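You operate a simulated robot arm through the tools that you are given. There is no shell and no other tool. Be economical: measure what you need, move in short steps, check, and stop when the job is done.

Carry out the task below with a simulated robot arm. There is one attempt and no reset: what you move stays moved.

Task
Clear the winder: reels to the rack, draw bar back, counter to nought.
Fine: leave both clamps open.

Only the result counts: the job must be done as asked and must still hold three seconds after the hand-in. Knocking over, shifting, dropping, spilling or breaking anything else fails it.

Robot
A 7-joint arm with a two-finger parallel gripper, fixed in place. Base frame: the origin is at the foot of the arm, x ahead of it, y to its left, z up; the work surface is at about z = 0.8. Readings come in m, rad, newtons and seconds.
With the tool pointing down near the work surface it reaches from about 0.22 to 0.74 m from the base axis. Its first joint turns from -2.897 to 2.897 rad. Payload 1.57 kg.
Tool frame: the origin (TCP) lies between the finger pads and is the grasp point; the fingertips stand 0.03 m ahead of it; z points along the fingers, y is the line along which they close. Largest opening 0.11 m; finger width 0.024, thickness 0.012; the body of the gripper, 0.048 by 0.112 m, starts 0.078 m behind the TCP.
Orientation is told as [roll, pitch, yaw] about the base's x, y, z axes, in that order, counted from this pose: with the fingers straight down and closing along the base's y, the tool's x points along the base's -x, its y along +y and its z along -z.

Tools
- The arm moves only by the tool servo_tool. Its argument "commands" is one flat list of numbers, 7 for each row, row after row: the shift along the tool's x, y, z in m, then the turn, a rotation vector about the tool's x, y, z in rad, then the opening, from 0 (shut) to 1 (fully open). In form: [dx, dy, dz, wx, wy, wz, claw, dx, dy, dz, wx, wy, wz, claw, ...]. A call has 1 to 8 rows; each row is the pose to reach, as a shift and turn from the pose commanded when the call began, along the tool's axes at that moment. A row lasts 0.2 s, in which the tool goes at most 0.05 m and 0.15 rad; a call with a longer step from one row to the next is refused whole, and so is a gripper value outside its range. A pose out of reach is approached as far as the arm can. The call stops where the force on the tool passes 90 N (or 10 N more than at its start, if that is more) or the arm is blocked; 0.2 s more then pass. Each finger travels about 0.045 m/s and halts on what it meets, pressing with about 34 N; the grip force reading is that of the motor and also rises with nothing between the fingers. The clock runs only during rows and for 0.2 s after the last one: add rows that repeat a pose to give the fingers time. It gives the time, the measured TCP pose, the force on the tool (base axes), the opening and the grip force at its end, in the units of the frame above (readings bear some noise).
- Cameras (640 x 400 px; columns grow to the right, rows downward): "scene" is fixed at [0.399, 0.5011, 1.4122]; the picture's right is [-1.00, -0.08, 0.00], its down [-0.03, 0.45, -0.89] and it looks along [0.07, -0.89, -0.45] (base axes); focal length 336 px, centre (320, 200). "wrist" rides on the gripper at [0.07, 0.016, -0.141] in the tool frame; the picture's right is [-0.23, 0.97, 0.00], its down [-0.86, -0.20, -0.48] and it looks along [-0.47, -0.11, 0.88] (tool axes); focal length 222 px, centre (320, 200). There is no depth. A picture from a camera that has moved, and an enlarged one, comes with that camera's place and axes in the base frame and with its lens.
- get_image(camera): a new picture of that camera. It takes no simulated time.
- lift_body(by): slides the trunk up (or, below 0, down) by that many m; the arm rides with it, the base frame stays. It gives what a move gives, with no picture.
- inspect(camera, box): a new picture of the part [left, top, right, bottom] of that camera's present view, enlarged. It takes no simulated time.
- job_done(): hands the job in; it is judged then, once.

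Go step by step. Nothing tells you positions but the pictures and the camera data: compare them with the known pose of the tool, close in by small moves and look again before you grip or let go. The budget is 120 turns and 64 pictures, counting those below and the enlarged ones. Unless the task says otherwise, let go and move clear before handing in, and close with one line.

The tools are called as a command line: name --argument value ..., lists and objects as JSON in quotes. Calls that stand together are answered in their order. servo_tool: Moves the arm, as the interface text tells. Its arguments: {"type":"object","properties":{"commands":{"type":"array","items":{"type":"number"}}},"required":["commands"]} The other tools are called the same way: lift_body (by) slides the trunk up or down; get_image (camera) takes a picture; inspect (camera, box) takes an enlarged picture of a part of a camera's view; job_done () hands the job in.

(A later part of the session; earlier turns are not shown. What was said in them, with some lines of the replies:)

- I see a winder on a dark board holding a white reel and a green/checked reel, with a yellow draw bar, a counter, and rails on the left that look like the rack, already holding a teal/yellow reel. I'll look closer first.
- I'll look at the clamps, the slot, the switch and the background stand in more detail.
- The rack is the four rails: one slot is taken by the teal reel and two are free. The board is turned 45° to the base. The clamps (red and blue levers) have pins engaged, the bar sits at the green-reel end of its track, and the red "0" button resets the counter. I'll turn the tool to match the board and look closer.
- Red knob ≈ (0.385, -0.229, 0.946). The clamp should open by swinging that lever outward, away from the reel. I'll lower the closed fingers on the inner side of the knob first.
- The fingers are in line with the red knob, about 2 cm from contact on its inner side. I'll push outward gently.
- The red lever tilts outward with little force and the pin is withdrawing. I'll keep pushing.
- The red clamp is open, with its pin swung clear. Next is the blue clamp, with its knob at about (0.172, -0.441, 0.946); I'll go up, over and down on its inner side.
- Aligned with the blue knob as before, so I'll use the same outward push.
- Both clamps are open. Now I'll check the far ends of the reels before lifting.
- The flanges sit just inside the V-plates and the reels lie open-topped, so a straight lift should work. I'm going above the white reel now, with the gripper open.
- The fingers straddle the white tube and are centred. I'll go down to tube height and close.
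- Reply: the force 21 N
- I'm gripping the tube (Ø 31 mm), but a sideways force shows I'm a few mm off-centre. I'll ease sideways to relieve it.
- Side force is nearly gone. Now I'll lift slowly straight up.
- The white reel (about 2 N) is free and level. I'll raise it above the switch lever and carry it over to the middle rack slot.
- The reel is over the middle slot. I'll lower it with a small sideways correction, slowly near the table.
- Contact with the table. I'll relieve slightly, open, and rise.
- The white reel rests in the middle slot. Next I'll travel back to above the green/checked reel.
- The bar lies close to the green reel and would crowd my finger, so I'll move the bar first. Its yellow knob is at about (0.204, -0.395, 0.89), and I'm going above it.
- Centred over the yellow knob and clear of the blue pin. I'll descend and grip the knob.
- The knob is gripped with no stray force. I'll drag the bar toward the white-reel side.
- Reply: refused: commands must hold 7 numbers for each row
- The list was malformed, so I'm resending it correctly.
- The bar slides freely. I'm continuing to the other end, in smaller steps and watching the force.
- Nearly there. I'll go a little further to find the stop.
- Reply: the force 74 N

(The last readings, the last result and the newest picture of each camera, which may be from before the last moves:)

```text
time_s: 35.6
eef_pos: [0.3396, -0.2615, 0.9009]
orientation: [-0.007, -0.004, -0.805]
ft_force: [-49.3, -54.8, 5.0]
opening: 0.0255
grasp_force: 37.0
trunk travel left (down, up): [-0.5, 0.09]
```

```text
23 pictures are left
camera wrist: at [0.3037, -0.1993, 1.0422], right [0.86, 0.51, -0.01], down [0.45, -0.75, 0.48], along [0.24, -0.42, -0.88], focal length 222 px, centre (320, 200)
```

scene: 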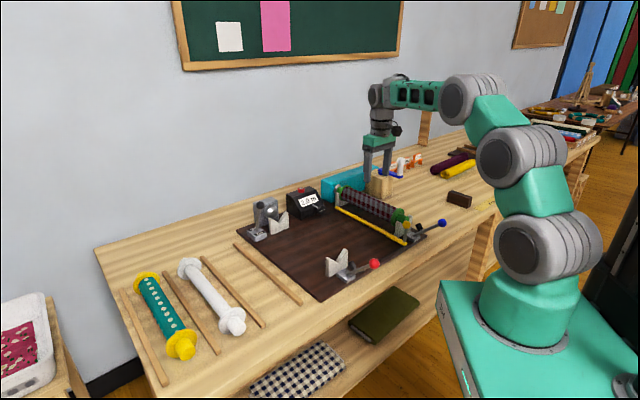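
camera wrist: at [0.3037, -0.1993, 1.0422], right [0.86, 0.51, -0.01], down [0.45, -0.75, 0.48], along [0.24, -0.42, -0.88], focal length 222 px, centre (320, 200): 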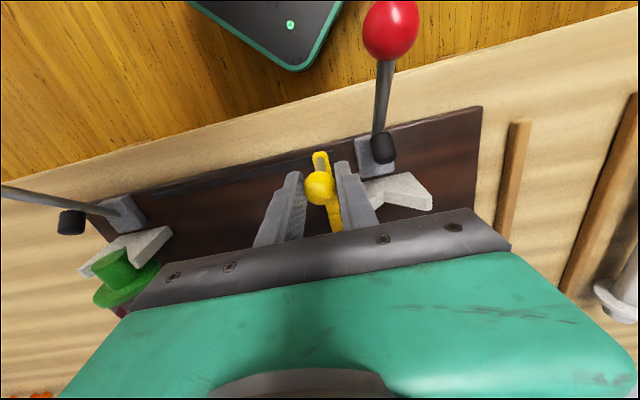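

End stop reached. I'll relax the push, release the knob and rise.

servo_tool --commands '[0, -0.006, 0, 0, 0, 0, 0, 0, -0.0105, 0, 0, 0, 0, 0, 0, -0.0105, 0, 0, 0, 0, 0.2, 0, -0.0105, 0, 0, 0, 0, 0.4, 0, -0.0105, 0, 0, 0, 0, 0.45, 0, -0.0105, -0.04, 0, 0, 0, 0.45, 0, -0.0105, -0.08, 0, 0, 0, 0.45, 0, -0.0105, -0.12, 0, 0, 0, 0.45]'

inspect --camera "scene" --box '[290, 180, 450, 300]'

```text
time_s: 37.4
eef_pos: [0.3384, -0.2584, 1.0228]
orientation: [0.0, 0.005, -0.786]
ft_force: [0.3, 0.4, 0.5]
opening: 0.0498
grasp_force: 0.1
trunk travel left (down, up): [-0.5, 0.09]
```

```text
3.33 times, centred on (370, 240) of scene
camera zoom: at [0.399, 0.5011, 1.4122], right [-1.0, -0.08, 0.0], down [-0.03, 0.45, -0.89], along [0.07, -0.89, -0.45], focal length 1118 px, centre (153, 67)
```

zoom: 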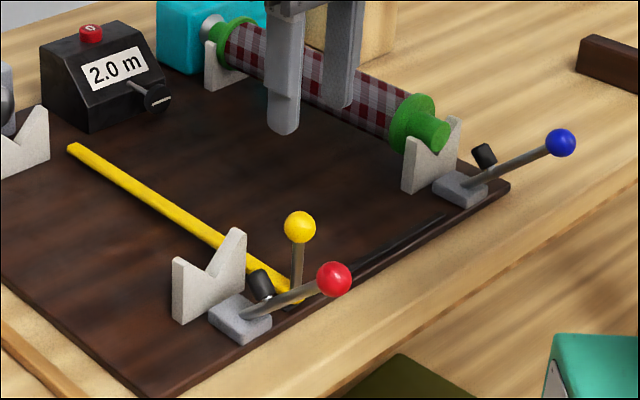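

The bar is back at its other end. Now I go to the green reel, above the middle of it.

servo_tool --commands '[-0.026, -0.036, 0, 0, 0, 0, 0.55, -0.052, -0.072, 0, 0, 0, 0, 0.65, -0.078, -0.108, 0, 0, 0, 0, 0.75, -0.104, -0.144, 0, 0, 0, 0, 0.75, -0.13, -0.18, 0, 0, 0, 0, 0.75, -0.155, -0.216, 0, 0, 0, 0, 0.75, -0.178, -0.25, 0, 0, 0, 0, 0.75, -0.178, -0.25, 0.04, 0, 0, 0, 0.75]'

servo_tool --commands '[0, 0, 0.03, 0, 0, 0, 0.75, 0, 0, 0.05, 0, 0, 0, 0.75, 0, 0, 0.05, 0, 0, 0, 0.75]'

get_image --camera "wrist"

```text
time_s: 39.2
eef_pos: [0.2874, -0.5627, 0.9828]
orientation: [0.0, 0.0, -0.786]
ft_force: [0.5, 0.0, 1.0]
opening: 0.0824
grasp_force: 0.1
trunk travel left (down, up): [-0.5, 0.09]
```

```text
time_s: 40.0
eef_pos: [0.2886, -0.5616, 0.9331]
orientation: [0.001, 0.0, -0.786]
ft_force: [-0.6, 0.7, 0.1]
opening: 0.0825
grasp_force: 0.1
trunk travel left (down, up): [-0.5, 0.09]
```

```text
21 pictures are left
camera wrist: at [0.2513, -0.5014, 1.0735], right [0.85, 0.53, 0.0], down [0.46, -0.75, 0.48], along [0.25, -0.41, -0.88], focal length 222 px, centre (320, 200)
```

wrist: 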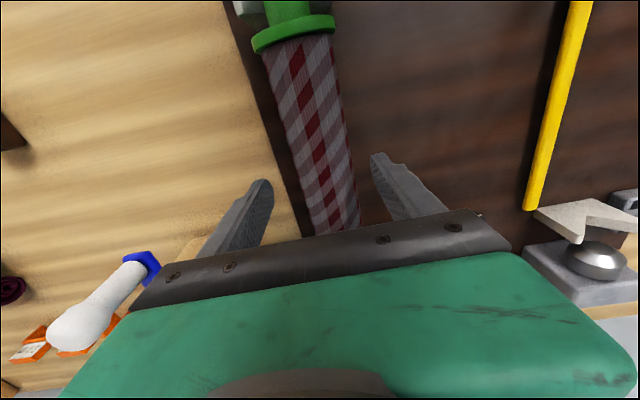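

The reel is centred between the fingers and the crank is well clear. I'll descend and grip.

servo_tool --commands '[0, 0, 0.03, 0, 0, 0, 0.75, 0, 0, 0.06, 0, 0, 0, 0.75, 0, 0, 0.077, 0, 0, 0, 0.75, 0, 0, 0.077, 0, 0, 0, 0.5, 0, 0, 0.077, 0, 0, 0, 0.3, 0, 0, 0.077, 0, 0, 0, 0.2, 0, 0, 0.077, 0, 0, 0, 0.2]'

```text
time_s: 41.6
eef_pos: [0.2901, -0.5627, 0.8548]
orientation: [0.0, -0.001, -0.783]
ft_force: [8.7, 6.5, 3.4]
opening: 0.0548
grasp_force: 29.1
trunk travel left (down, up): [-0.5, 0.09]
```

Gripped (Ø 55 mm). I'll ease sideways 2 mm, close fully, then lift slowly.

servo_tool --commands '[0, 0.002, 0, 0, 0, 0, 0.0, 0, 0.002, 0, 0, 0, 0, 0.0, 0, 0.002, -0.005, 0, 0, 0, 0, 0, 0.002, -0.012, 0, 0, 0, 0, 0, 0.002, -0.02, 0, 0, 0, 0, 0, 0.002, -0.03, 0, 0, 0, 0]'

inspect --camera "scene" --box '[310, 150, 450, 260]'

```text
time_s: 43.0
eef_pos: [0.2898, -0.5618, 0.8833]
orientation: [0.0, 0.002, -0.784]
ft_force: [0.2, 0.7, -1.9]
opening: 0.0545
grasp_force: 33.8
trunk travel left (down, up): [-0.5, 0.09]
```

```text
3.64 times, centred on (380, 205) of scene
camera zoom: at [0.399, 0.5011, 1.4122], right [-1.0, -0.08, 0.0], down [-0.03, 0.45, -0.89], along [0.07, -0.89, -0.45], focal length 1220 px, centre (102, 182)
```

zoom: 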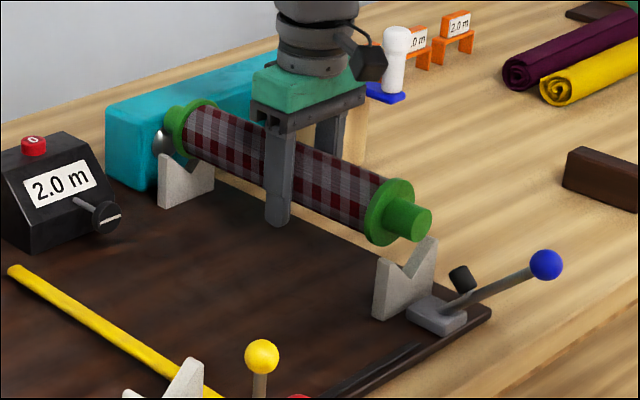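

The green reel is free. I'll raise it high and carry it to the rack slot nearest the board.

servo_tool --commands '[0.01, 0, -0.045, 0, 0, 0, 0, 0.02, 0, -0.09, 0, 0, 0, 0, 0.022, 0, -0.135, 0, 0, 0, 0, 0.022, 0, -0.175, 0, 0, 0, 0, 0.022, 0.045, -0.175, 0, 0, 0, 0, 0.022, 0.09, -0.175, 0, 0, 0, 0, 0.022, 0.135, -0.175, 0, 0, 0, 0, 0.022, 0.18, -0.175, 0, 0, 0, 0]'

servo_tool --commands '[0, 0.045, 0, 0, 0, 0, 0, 0, 0.09, 0, 0, 0, 0, 0, 0, 0.135, 0, 0, 0, 0, 0, 0, 0.18, 0, 0, 0, 0, 0, 0, 0.225, 0, 0, 0, 0, 0, 0, 0.27, 0, 0, 0, 0, 0, 0, 0.315, 0, 0, 0, 0, 0, 0, 0.333, 0, 0, 0, 0, 0]'

servo_tool --commands '[0, 0, 0.045, 0, 0, 0, 0, 0, 0, 0.09, 0, 0, 0, 0, 0, 0, 0.12, 0, 0, 0, 0, 0, 0, 0.12, 0, 0, 0, 0]'

get_image --camera "wrist"

inspect --camera "scene" --box '[150, 190, 330, 340]'

```text
time_s: 44.8
eef_pos: [0.4035, -0.419, 1.0584]
orientation: [0.0, 0.0, -0.785]
ft_force: [-0.5, 0.3, -1.5]
opening: 0.0544
grasp_force: 34.0
trunk travel left (down, up): [-0.5, 0.09]
```

```text
time_s: 46.6
eef_pos: [0.6382, -0.1832, 1.0595]
orientation: [0.002, -0.001, -0.786]
ft_force: [0.3, -0.5, -2.2]
opening: 0.0546
grasp_force: 34.0
trunk travel left (down, up): [-0.5, 0.09]
```

```text
time_s: 47.6
eef_pos: [0.6396, -0.1847, 0.9381]
orientation: [-0.002, -0.001, -0.786]
ft_force: [0.7, 0.2, -3.2]
opening: 0.0546
grasp_force: 34.2
trunk travel left (down, up): [-0.5, 0.09]
```

```text
19 pictures are left
camera wrist: at [0.6011, -0.1244, 1.0787], right [0.85, 0.53, 0.0], down [0.46, -0.75, 0.48], along [0.25, -0.41, -0.88], focal length 222 px, centre (320, 200)
```

wrist: 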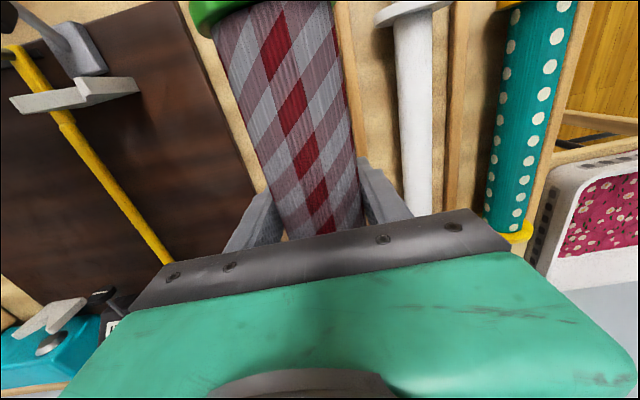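

```text
2.67 times, centred on (240, 265) of scene
camera zoom: at [0.399, 0.5011, 1.4122], right [-1.0, -0.08, 0.0], down [-0.03, 0.45, -0.89], along [0.07, -0.89, -0.45], focal length 895 px, centre (533, 27)
```

zoom: 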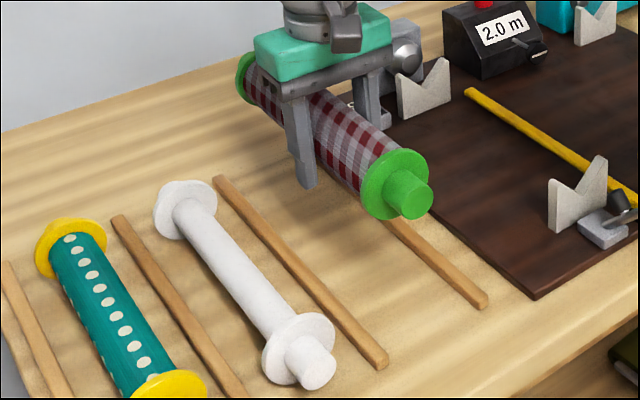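

The reel is aligned over the free slot with about 1 cm between my fingers and the rails. I'll lower it carefully.

servo_tool --commands '[0, -0.001, 0.04, 0, 0, 0, 0, 0, -0.001, 0.075, 0, 0, 0, 0, 0, -0.001, 0.09, 0, 0, 0, 0, 0, -0.001, 0.1, 0, 0, 0, 0, 0, -0.001, 0.1, 0, 0, 0, 0]'

inspect --camera "scene" --box '[200, 220, 320, 320]'

```text
time_s: 48.8
eef_pos: [0.639, -0.1846, 0.8383]
orientation: [0.001, 0.0, -0.785]
ft_force: [0.9, -1.0, -2.4]
opening: 0.0544
grasp_force: 34.0
trunk travel left (down, up): [-0.5, 0.09]
```

```text
4.00 times, centred on (260, 270) of scene
camera zoom: at [0.399, 0.5011, 1.4122], right [-1.0, -0.08, 0.0], down [-0.03, 0.45, -0.89], along [0.07, -0.89, -0.45], focal length 1342 px, centre (560, -80)
```

zoom: 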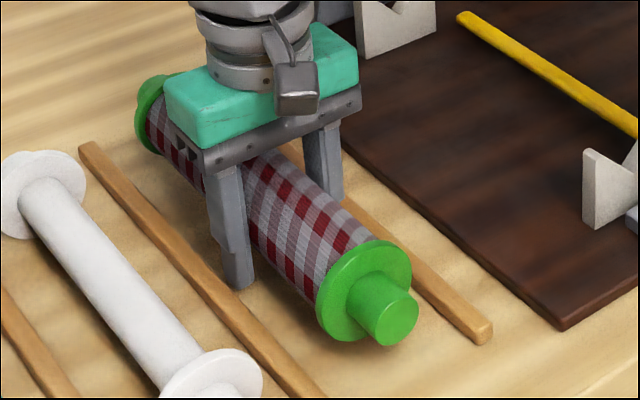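

servo_tool --commands '[0, 0, 0.005, 0, 0, 0, 0, 0, 0, 0.008, 0, 0, 0, 0, 0, 0, 0.01, 0, 0, 0, 0, 0, 0, 0.01, 0, 0, 0, 0]'

```text
time_s: 49.8
eef_pos: [0.6375, -0.1835, 0.83]
orientation: [0.001, 0.0, -0.787]
ft_force: [0.1, 0.2, -0.2]
opening: 0.0545
grasp_force: 33.7
trunk travel left (down, up): [-0.5, 0.09]
```

servo_tool --commands '[0, 0, 0.002, 0, 0, 0, 0, 0, 0, 0.002, 0, 0, 0, 0]'

```text
time_s: 50.4
eef_pos: [0.6378, -0.1846, 0.8303]
orientation: [0.002, -0.004, -0.785]
ft_force: [-1.1, 1.5, 15.2]
opening: 0.0544
grasp_force: 34.0
trunk travel left (down, up): [-0.5, 0.09]
```

Contact. I'll relieve it, open just a few mm, rise clear and check.

servo_tool --commands '[0, 0, -0.002, 0, 0, 0, 0, 0, 0, -0.002, 0, 0, 0, 0.5, 0, 0, -0.002, 0, 0, 0, 0.54, 0, 0, -0.002, 0, 0, 0, 0.56, 0, 0, -0.015, 0, 0, 0, 0.57, 0, 0, -0.05, 0, 0, 0, 0.6, 0, 0, -0.1, 0, 0, 0, 0.6, 0, 0, -0.15, 0, 0, 0, 0.6]'

inspect --camera "scene" --box '[110, 220, 320, 370]'

```text
time_s: 52.2
eef_pos: [0.6381, -0.1842, 0.9765]
orientation: [-0.002, 0.003, -0.784]
ft_force: [-0.1, 0.4, -0.7]
opening: 0.0659
grasp_force: 0.0
trunk travel left (down, up): [-0.5, 0.09]
```

```text
2.67 times, centred on (215, 295) of scene
camera zoom: at [0.399, 0.5011, 1.4122], right [-1.0, -0.08, 0.0], down [-0.03, 0.45, -0.89], along [0.07, -0.89, -0.45], focal length 895 px, centre (600, -53)
```

zoom: 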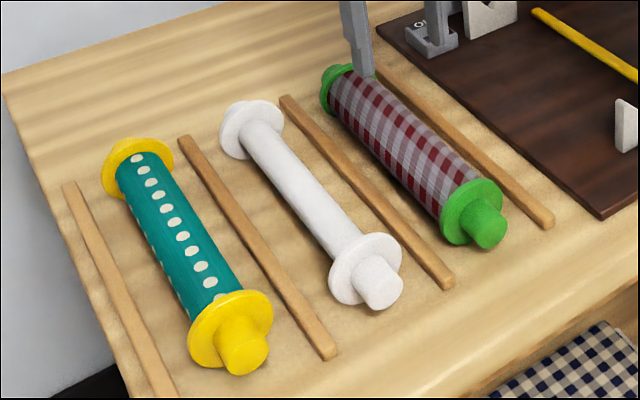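

All reels are racked. Now for the counter: its red 0 button is far out (r≈0.83), so I'll tilt the fingers outward to reach it. First I move over and tilt high above the board, with the gripper closed.

servo_tool --commands '[0, 0, -0.045, 0, 0, 0, 0.5, 0, -0.02, -0.085, 0, 0, 0, 0.3, 0, -0.06, -0.105, 0, 0, 0, 0.1, 0, -0.105, -0.105, 0, 0, 0, 0, 0, -0.15, -0.105, 0, 0, 0, 0, 0, -0.195, -0.105, 0, 0, 0, 0, 0, -0.24, -0.105, 0, 0, 0, 0, 0, -0.285, -0.105, 0, 0, 0, 0]'

servo_tool --commands '[0, -0.045, 0, 0, 0, 0, 0, 0, -0.086, 0, 0, 0, 0, 0, 0, -0.086, 0, 0, -0.13, 0, 0, 0, -0.086, 0, 0, -0.26, 0, 0, 0, -0.086, 0, 0, -0.39, 0, 0, 0, -0.086, 0, 0, -0.52, 0, 0, 0, -0.086, 0, 0, -0.65, 0, 0, 0, -0.086, 0, 0, -0.785, 0, 0]'

get_image --camera "wrist"

get_image --camera "scene"

```text
time_s: 54.0
eef_pos: [0.437, -0.387, 1.0831]
orientation: [0.0, 0.0, -0.785]
ft_force: [-0.2, -0.1, 0.3]
opening: 0.0
grasp_force: 22.0
trunk travel left (down, up): [-0.5, 0.09]
```

```text
time_s: 55.8
eef_pos: [0.3741, -0.4466, 1.0829]
orientation: [0.001, -0.788, -0.784]
ft_force: [0.3, -1.3, -1.3]
opening: 0.0003
grasp_force: 21.4
trunk travel left (down, up): [-0.5, 0.09]
```

```text
15 pictures are left
camera wrist: at [0.2805, -0.3299, 1.133], right [0.8, 0.58, 0.16], down [0.05, -0.33, 0.94], along [0.6, -0.75, -0.29], focal length 222 px, centre (320, 200)
```

wrist: 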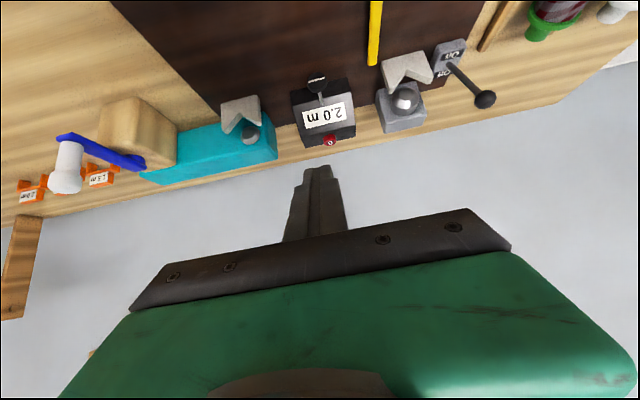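

```text
14 pictures are left
```

scene: 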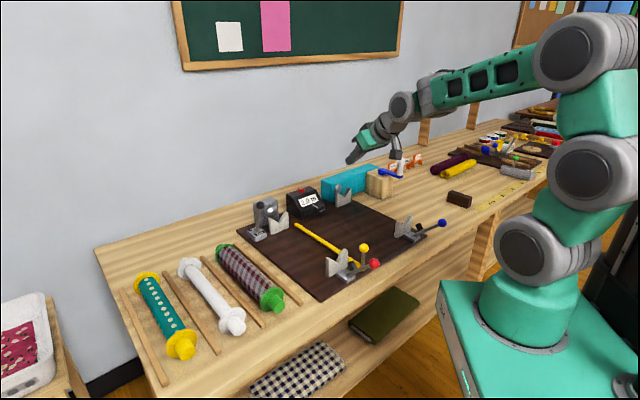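

The tilted view gives the button at about (0.556, -0.614, 0.888). I'm moving to hover 4 cm above it.

servo_tool --commands '[-0.012, 0.002, 0.036, 0, 0, 0, 0, -0.024, 0.004, 0.072, 0, 0, 0, 0, -0.036, 0.006, 0.108, 0, 0, 0, 0, -0.048, 0.008, 0.144, 0, 0, 0, 0, -0.06, 0.01, 0.18, 0, 0, 0, 0, -0.072, 0.01, 0.216, 0, 0, 0, 0, -0.082, 0.01, 0.249, 0, 0, 0, 0, -0.082, 0.01, 0.249, 0, 0, 0, 0]'

get_image --camera "wrist"

inspect --camera "scene" --box '[270, 155, 350, 225]'

```text
time_s: 57.6
eef_pos: [0.5469, -0.6059, 0.9639]
orientation: [0.0, -0.784, -0.784]
ft_force: [-0.6, 0.0, -1.0]
opening: 0.0
grasp_force: 21.4
trunk travel left (down, up): [-0.5, 0.09]
```

```text
13 pictures are left
camera wrist: at [0.4531, -0.4898, 1.0144], right [0.8, 0.58, 0.16], down [0.05, -0.33, 0.94], along [0.6, -0.75, -0.29], focal length 222 px, centre (320, 200)
```

wrist: 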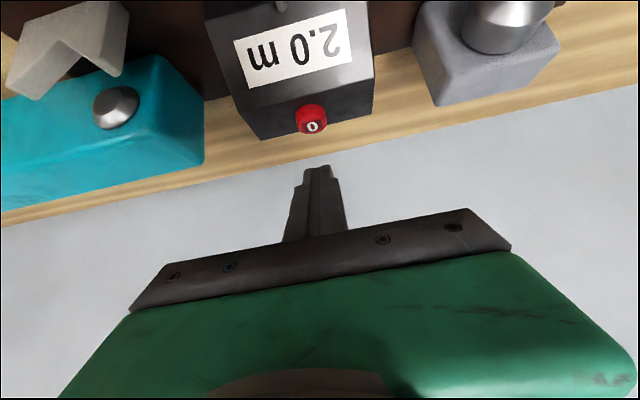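

```text
5.71 times, centred on (310, 190) of scene
camera zoom: at [0.399, 0.5011, 1.4122], right [-1.0, -0.08, 0.0], down [-0.03, 0.45, -0.89], along [0.07, -0.89, -0.45], focal length 1917 px, centre (377, 257)
```

zoom: 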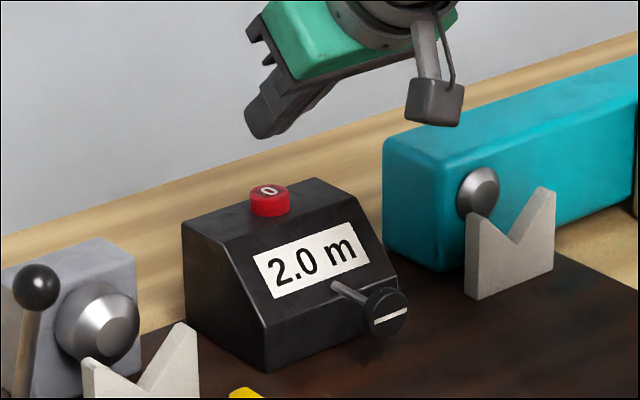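

The fingertip edge is right over the button. I'll descend vertically, slowing near contact.

servo_tool --commands '[0.014, 0.001, 0.014, 0, 0, 0, 0, 0.021, 0.001, 0.021, 0, 0, 0, 0, 0.025, 0.001, 0.025, 0, 0, 0, 0, 0.028, 0.001, 0.028, 0, 0, 0, 0, 0.028, 0.001, 0.028, 0, 0, 0, 0]'

inspect --camera "scene" --box '[270, 155, 350, 225]'

```text
time_s: 58.8
eef_pos: [0.5468, -0.6056, 0.9245]
orientation: [-0.001, -0.788, -0.784]
ft_force: [0.2, 0.4, 2.3]
opening: 0.0
grasp_force: 21.9
trunk travel left (down, up): [-0.5, 0.09]
```

```text
5.71 times, centred on (310, 190) of scene
camera zoom: at [0.399, 0.5011, 1.4122], right [-1.0, -0.08, 0.0], down [-0.03, 0.45, -0.89], along [0.07, -0.89, -0.45], focal length 1917 px, centre (377, 257)
```

zoom: 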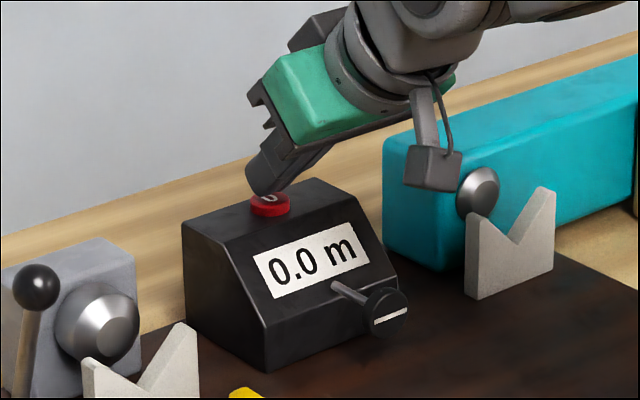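

The counter reads 0.0 m. I'll retreat straight up and check everything.

servo_tool --commands '[-0.02, 0, -0.02, 0, 0, 0, 0, -0.05, 0, -0.05, 0, 0, 0, 0, -0.08, 0, -0.08, 0, 0, 0, 0, -0.09, 0, -0.12, 0, 0, 0, 0, -0.1, 0, -0.16, 0, 0, 0, 0, -0.1, 0, -0.16, 0, 0, 0, 0]'

get_image --camera "scene"

inspect --camera "scene" --box '[235, 170, 440, 300]'

inspect --camera "scene" --box '[100, 230, 310, 390]'

```text
time_s: 60.2
eef_pos: [0.5178, -0.5749, 1.1124]
orientation: [-0.001, -0.783, -0.784]
ft_force: [-0.2, 0.1, -0.2]
opening: 0.0
grasp_force: 21.5
trunk travel left (down, up): [-0.5, 0.09]
```

```text
10 pictures are left
```

scene: 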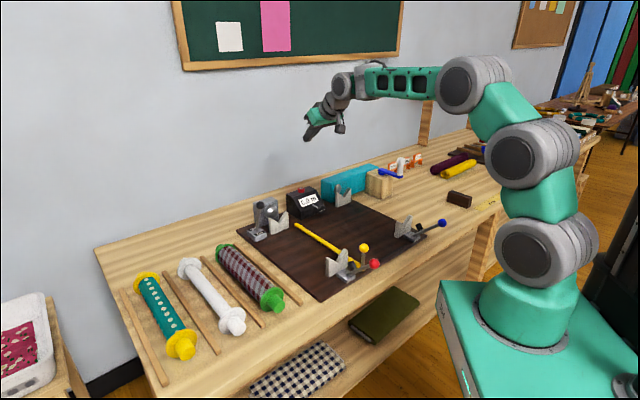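

```text
3.08 times, centred on (338, 235) of scene
camera zoom: at [0.399, 0.5011, 1.4122], right [-1.0, -0.08, 0.0], down [-0.03, 0.45, -0.89], along [0.07, -0.89, -0.45], focal length 1032 px, centre (266, 92)
```

zoom: 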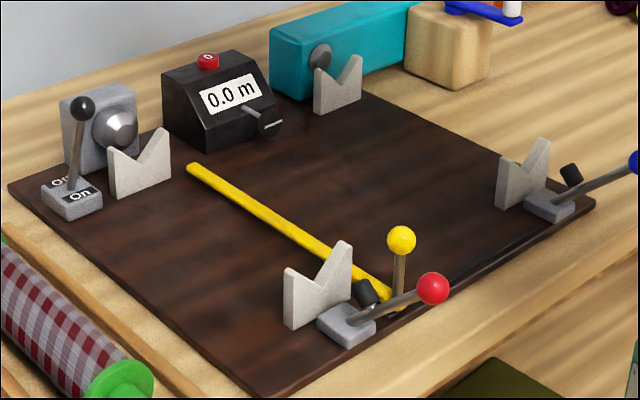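

```text
2.50 times, centred on (205, 310) of scene
camera zoom: at [0.399, 0.5011, 1.4122], right [-1.0, -0.08, 0.0], down [-0.03, 0.45, -0.89], along [0.07, -0.89, -0.45], focal length 839 px, centre (608, -75)
```

zoom: 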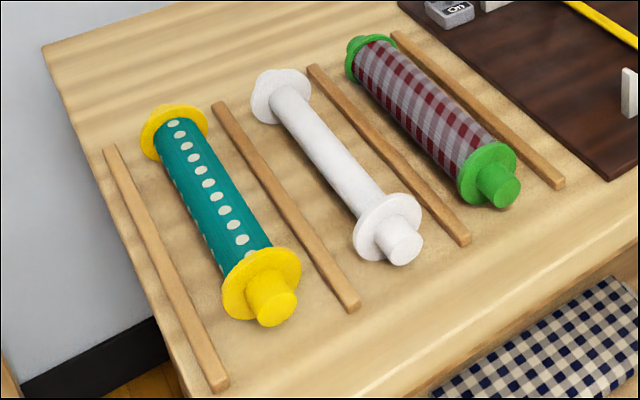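

Everything checks out: both reels are in the rack, the bar is at the opposite end of its track, the counter reads 0.0 m, both clamps are open, and the arm is clear.

job_done

```text
The job is handed in.
```

The winder is cleared: both reels are in the rack, the draw bar is pushed to the white-reel end of its track (my reading of "back"), the counter reads 0.0 m, and both clamps are open.
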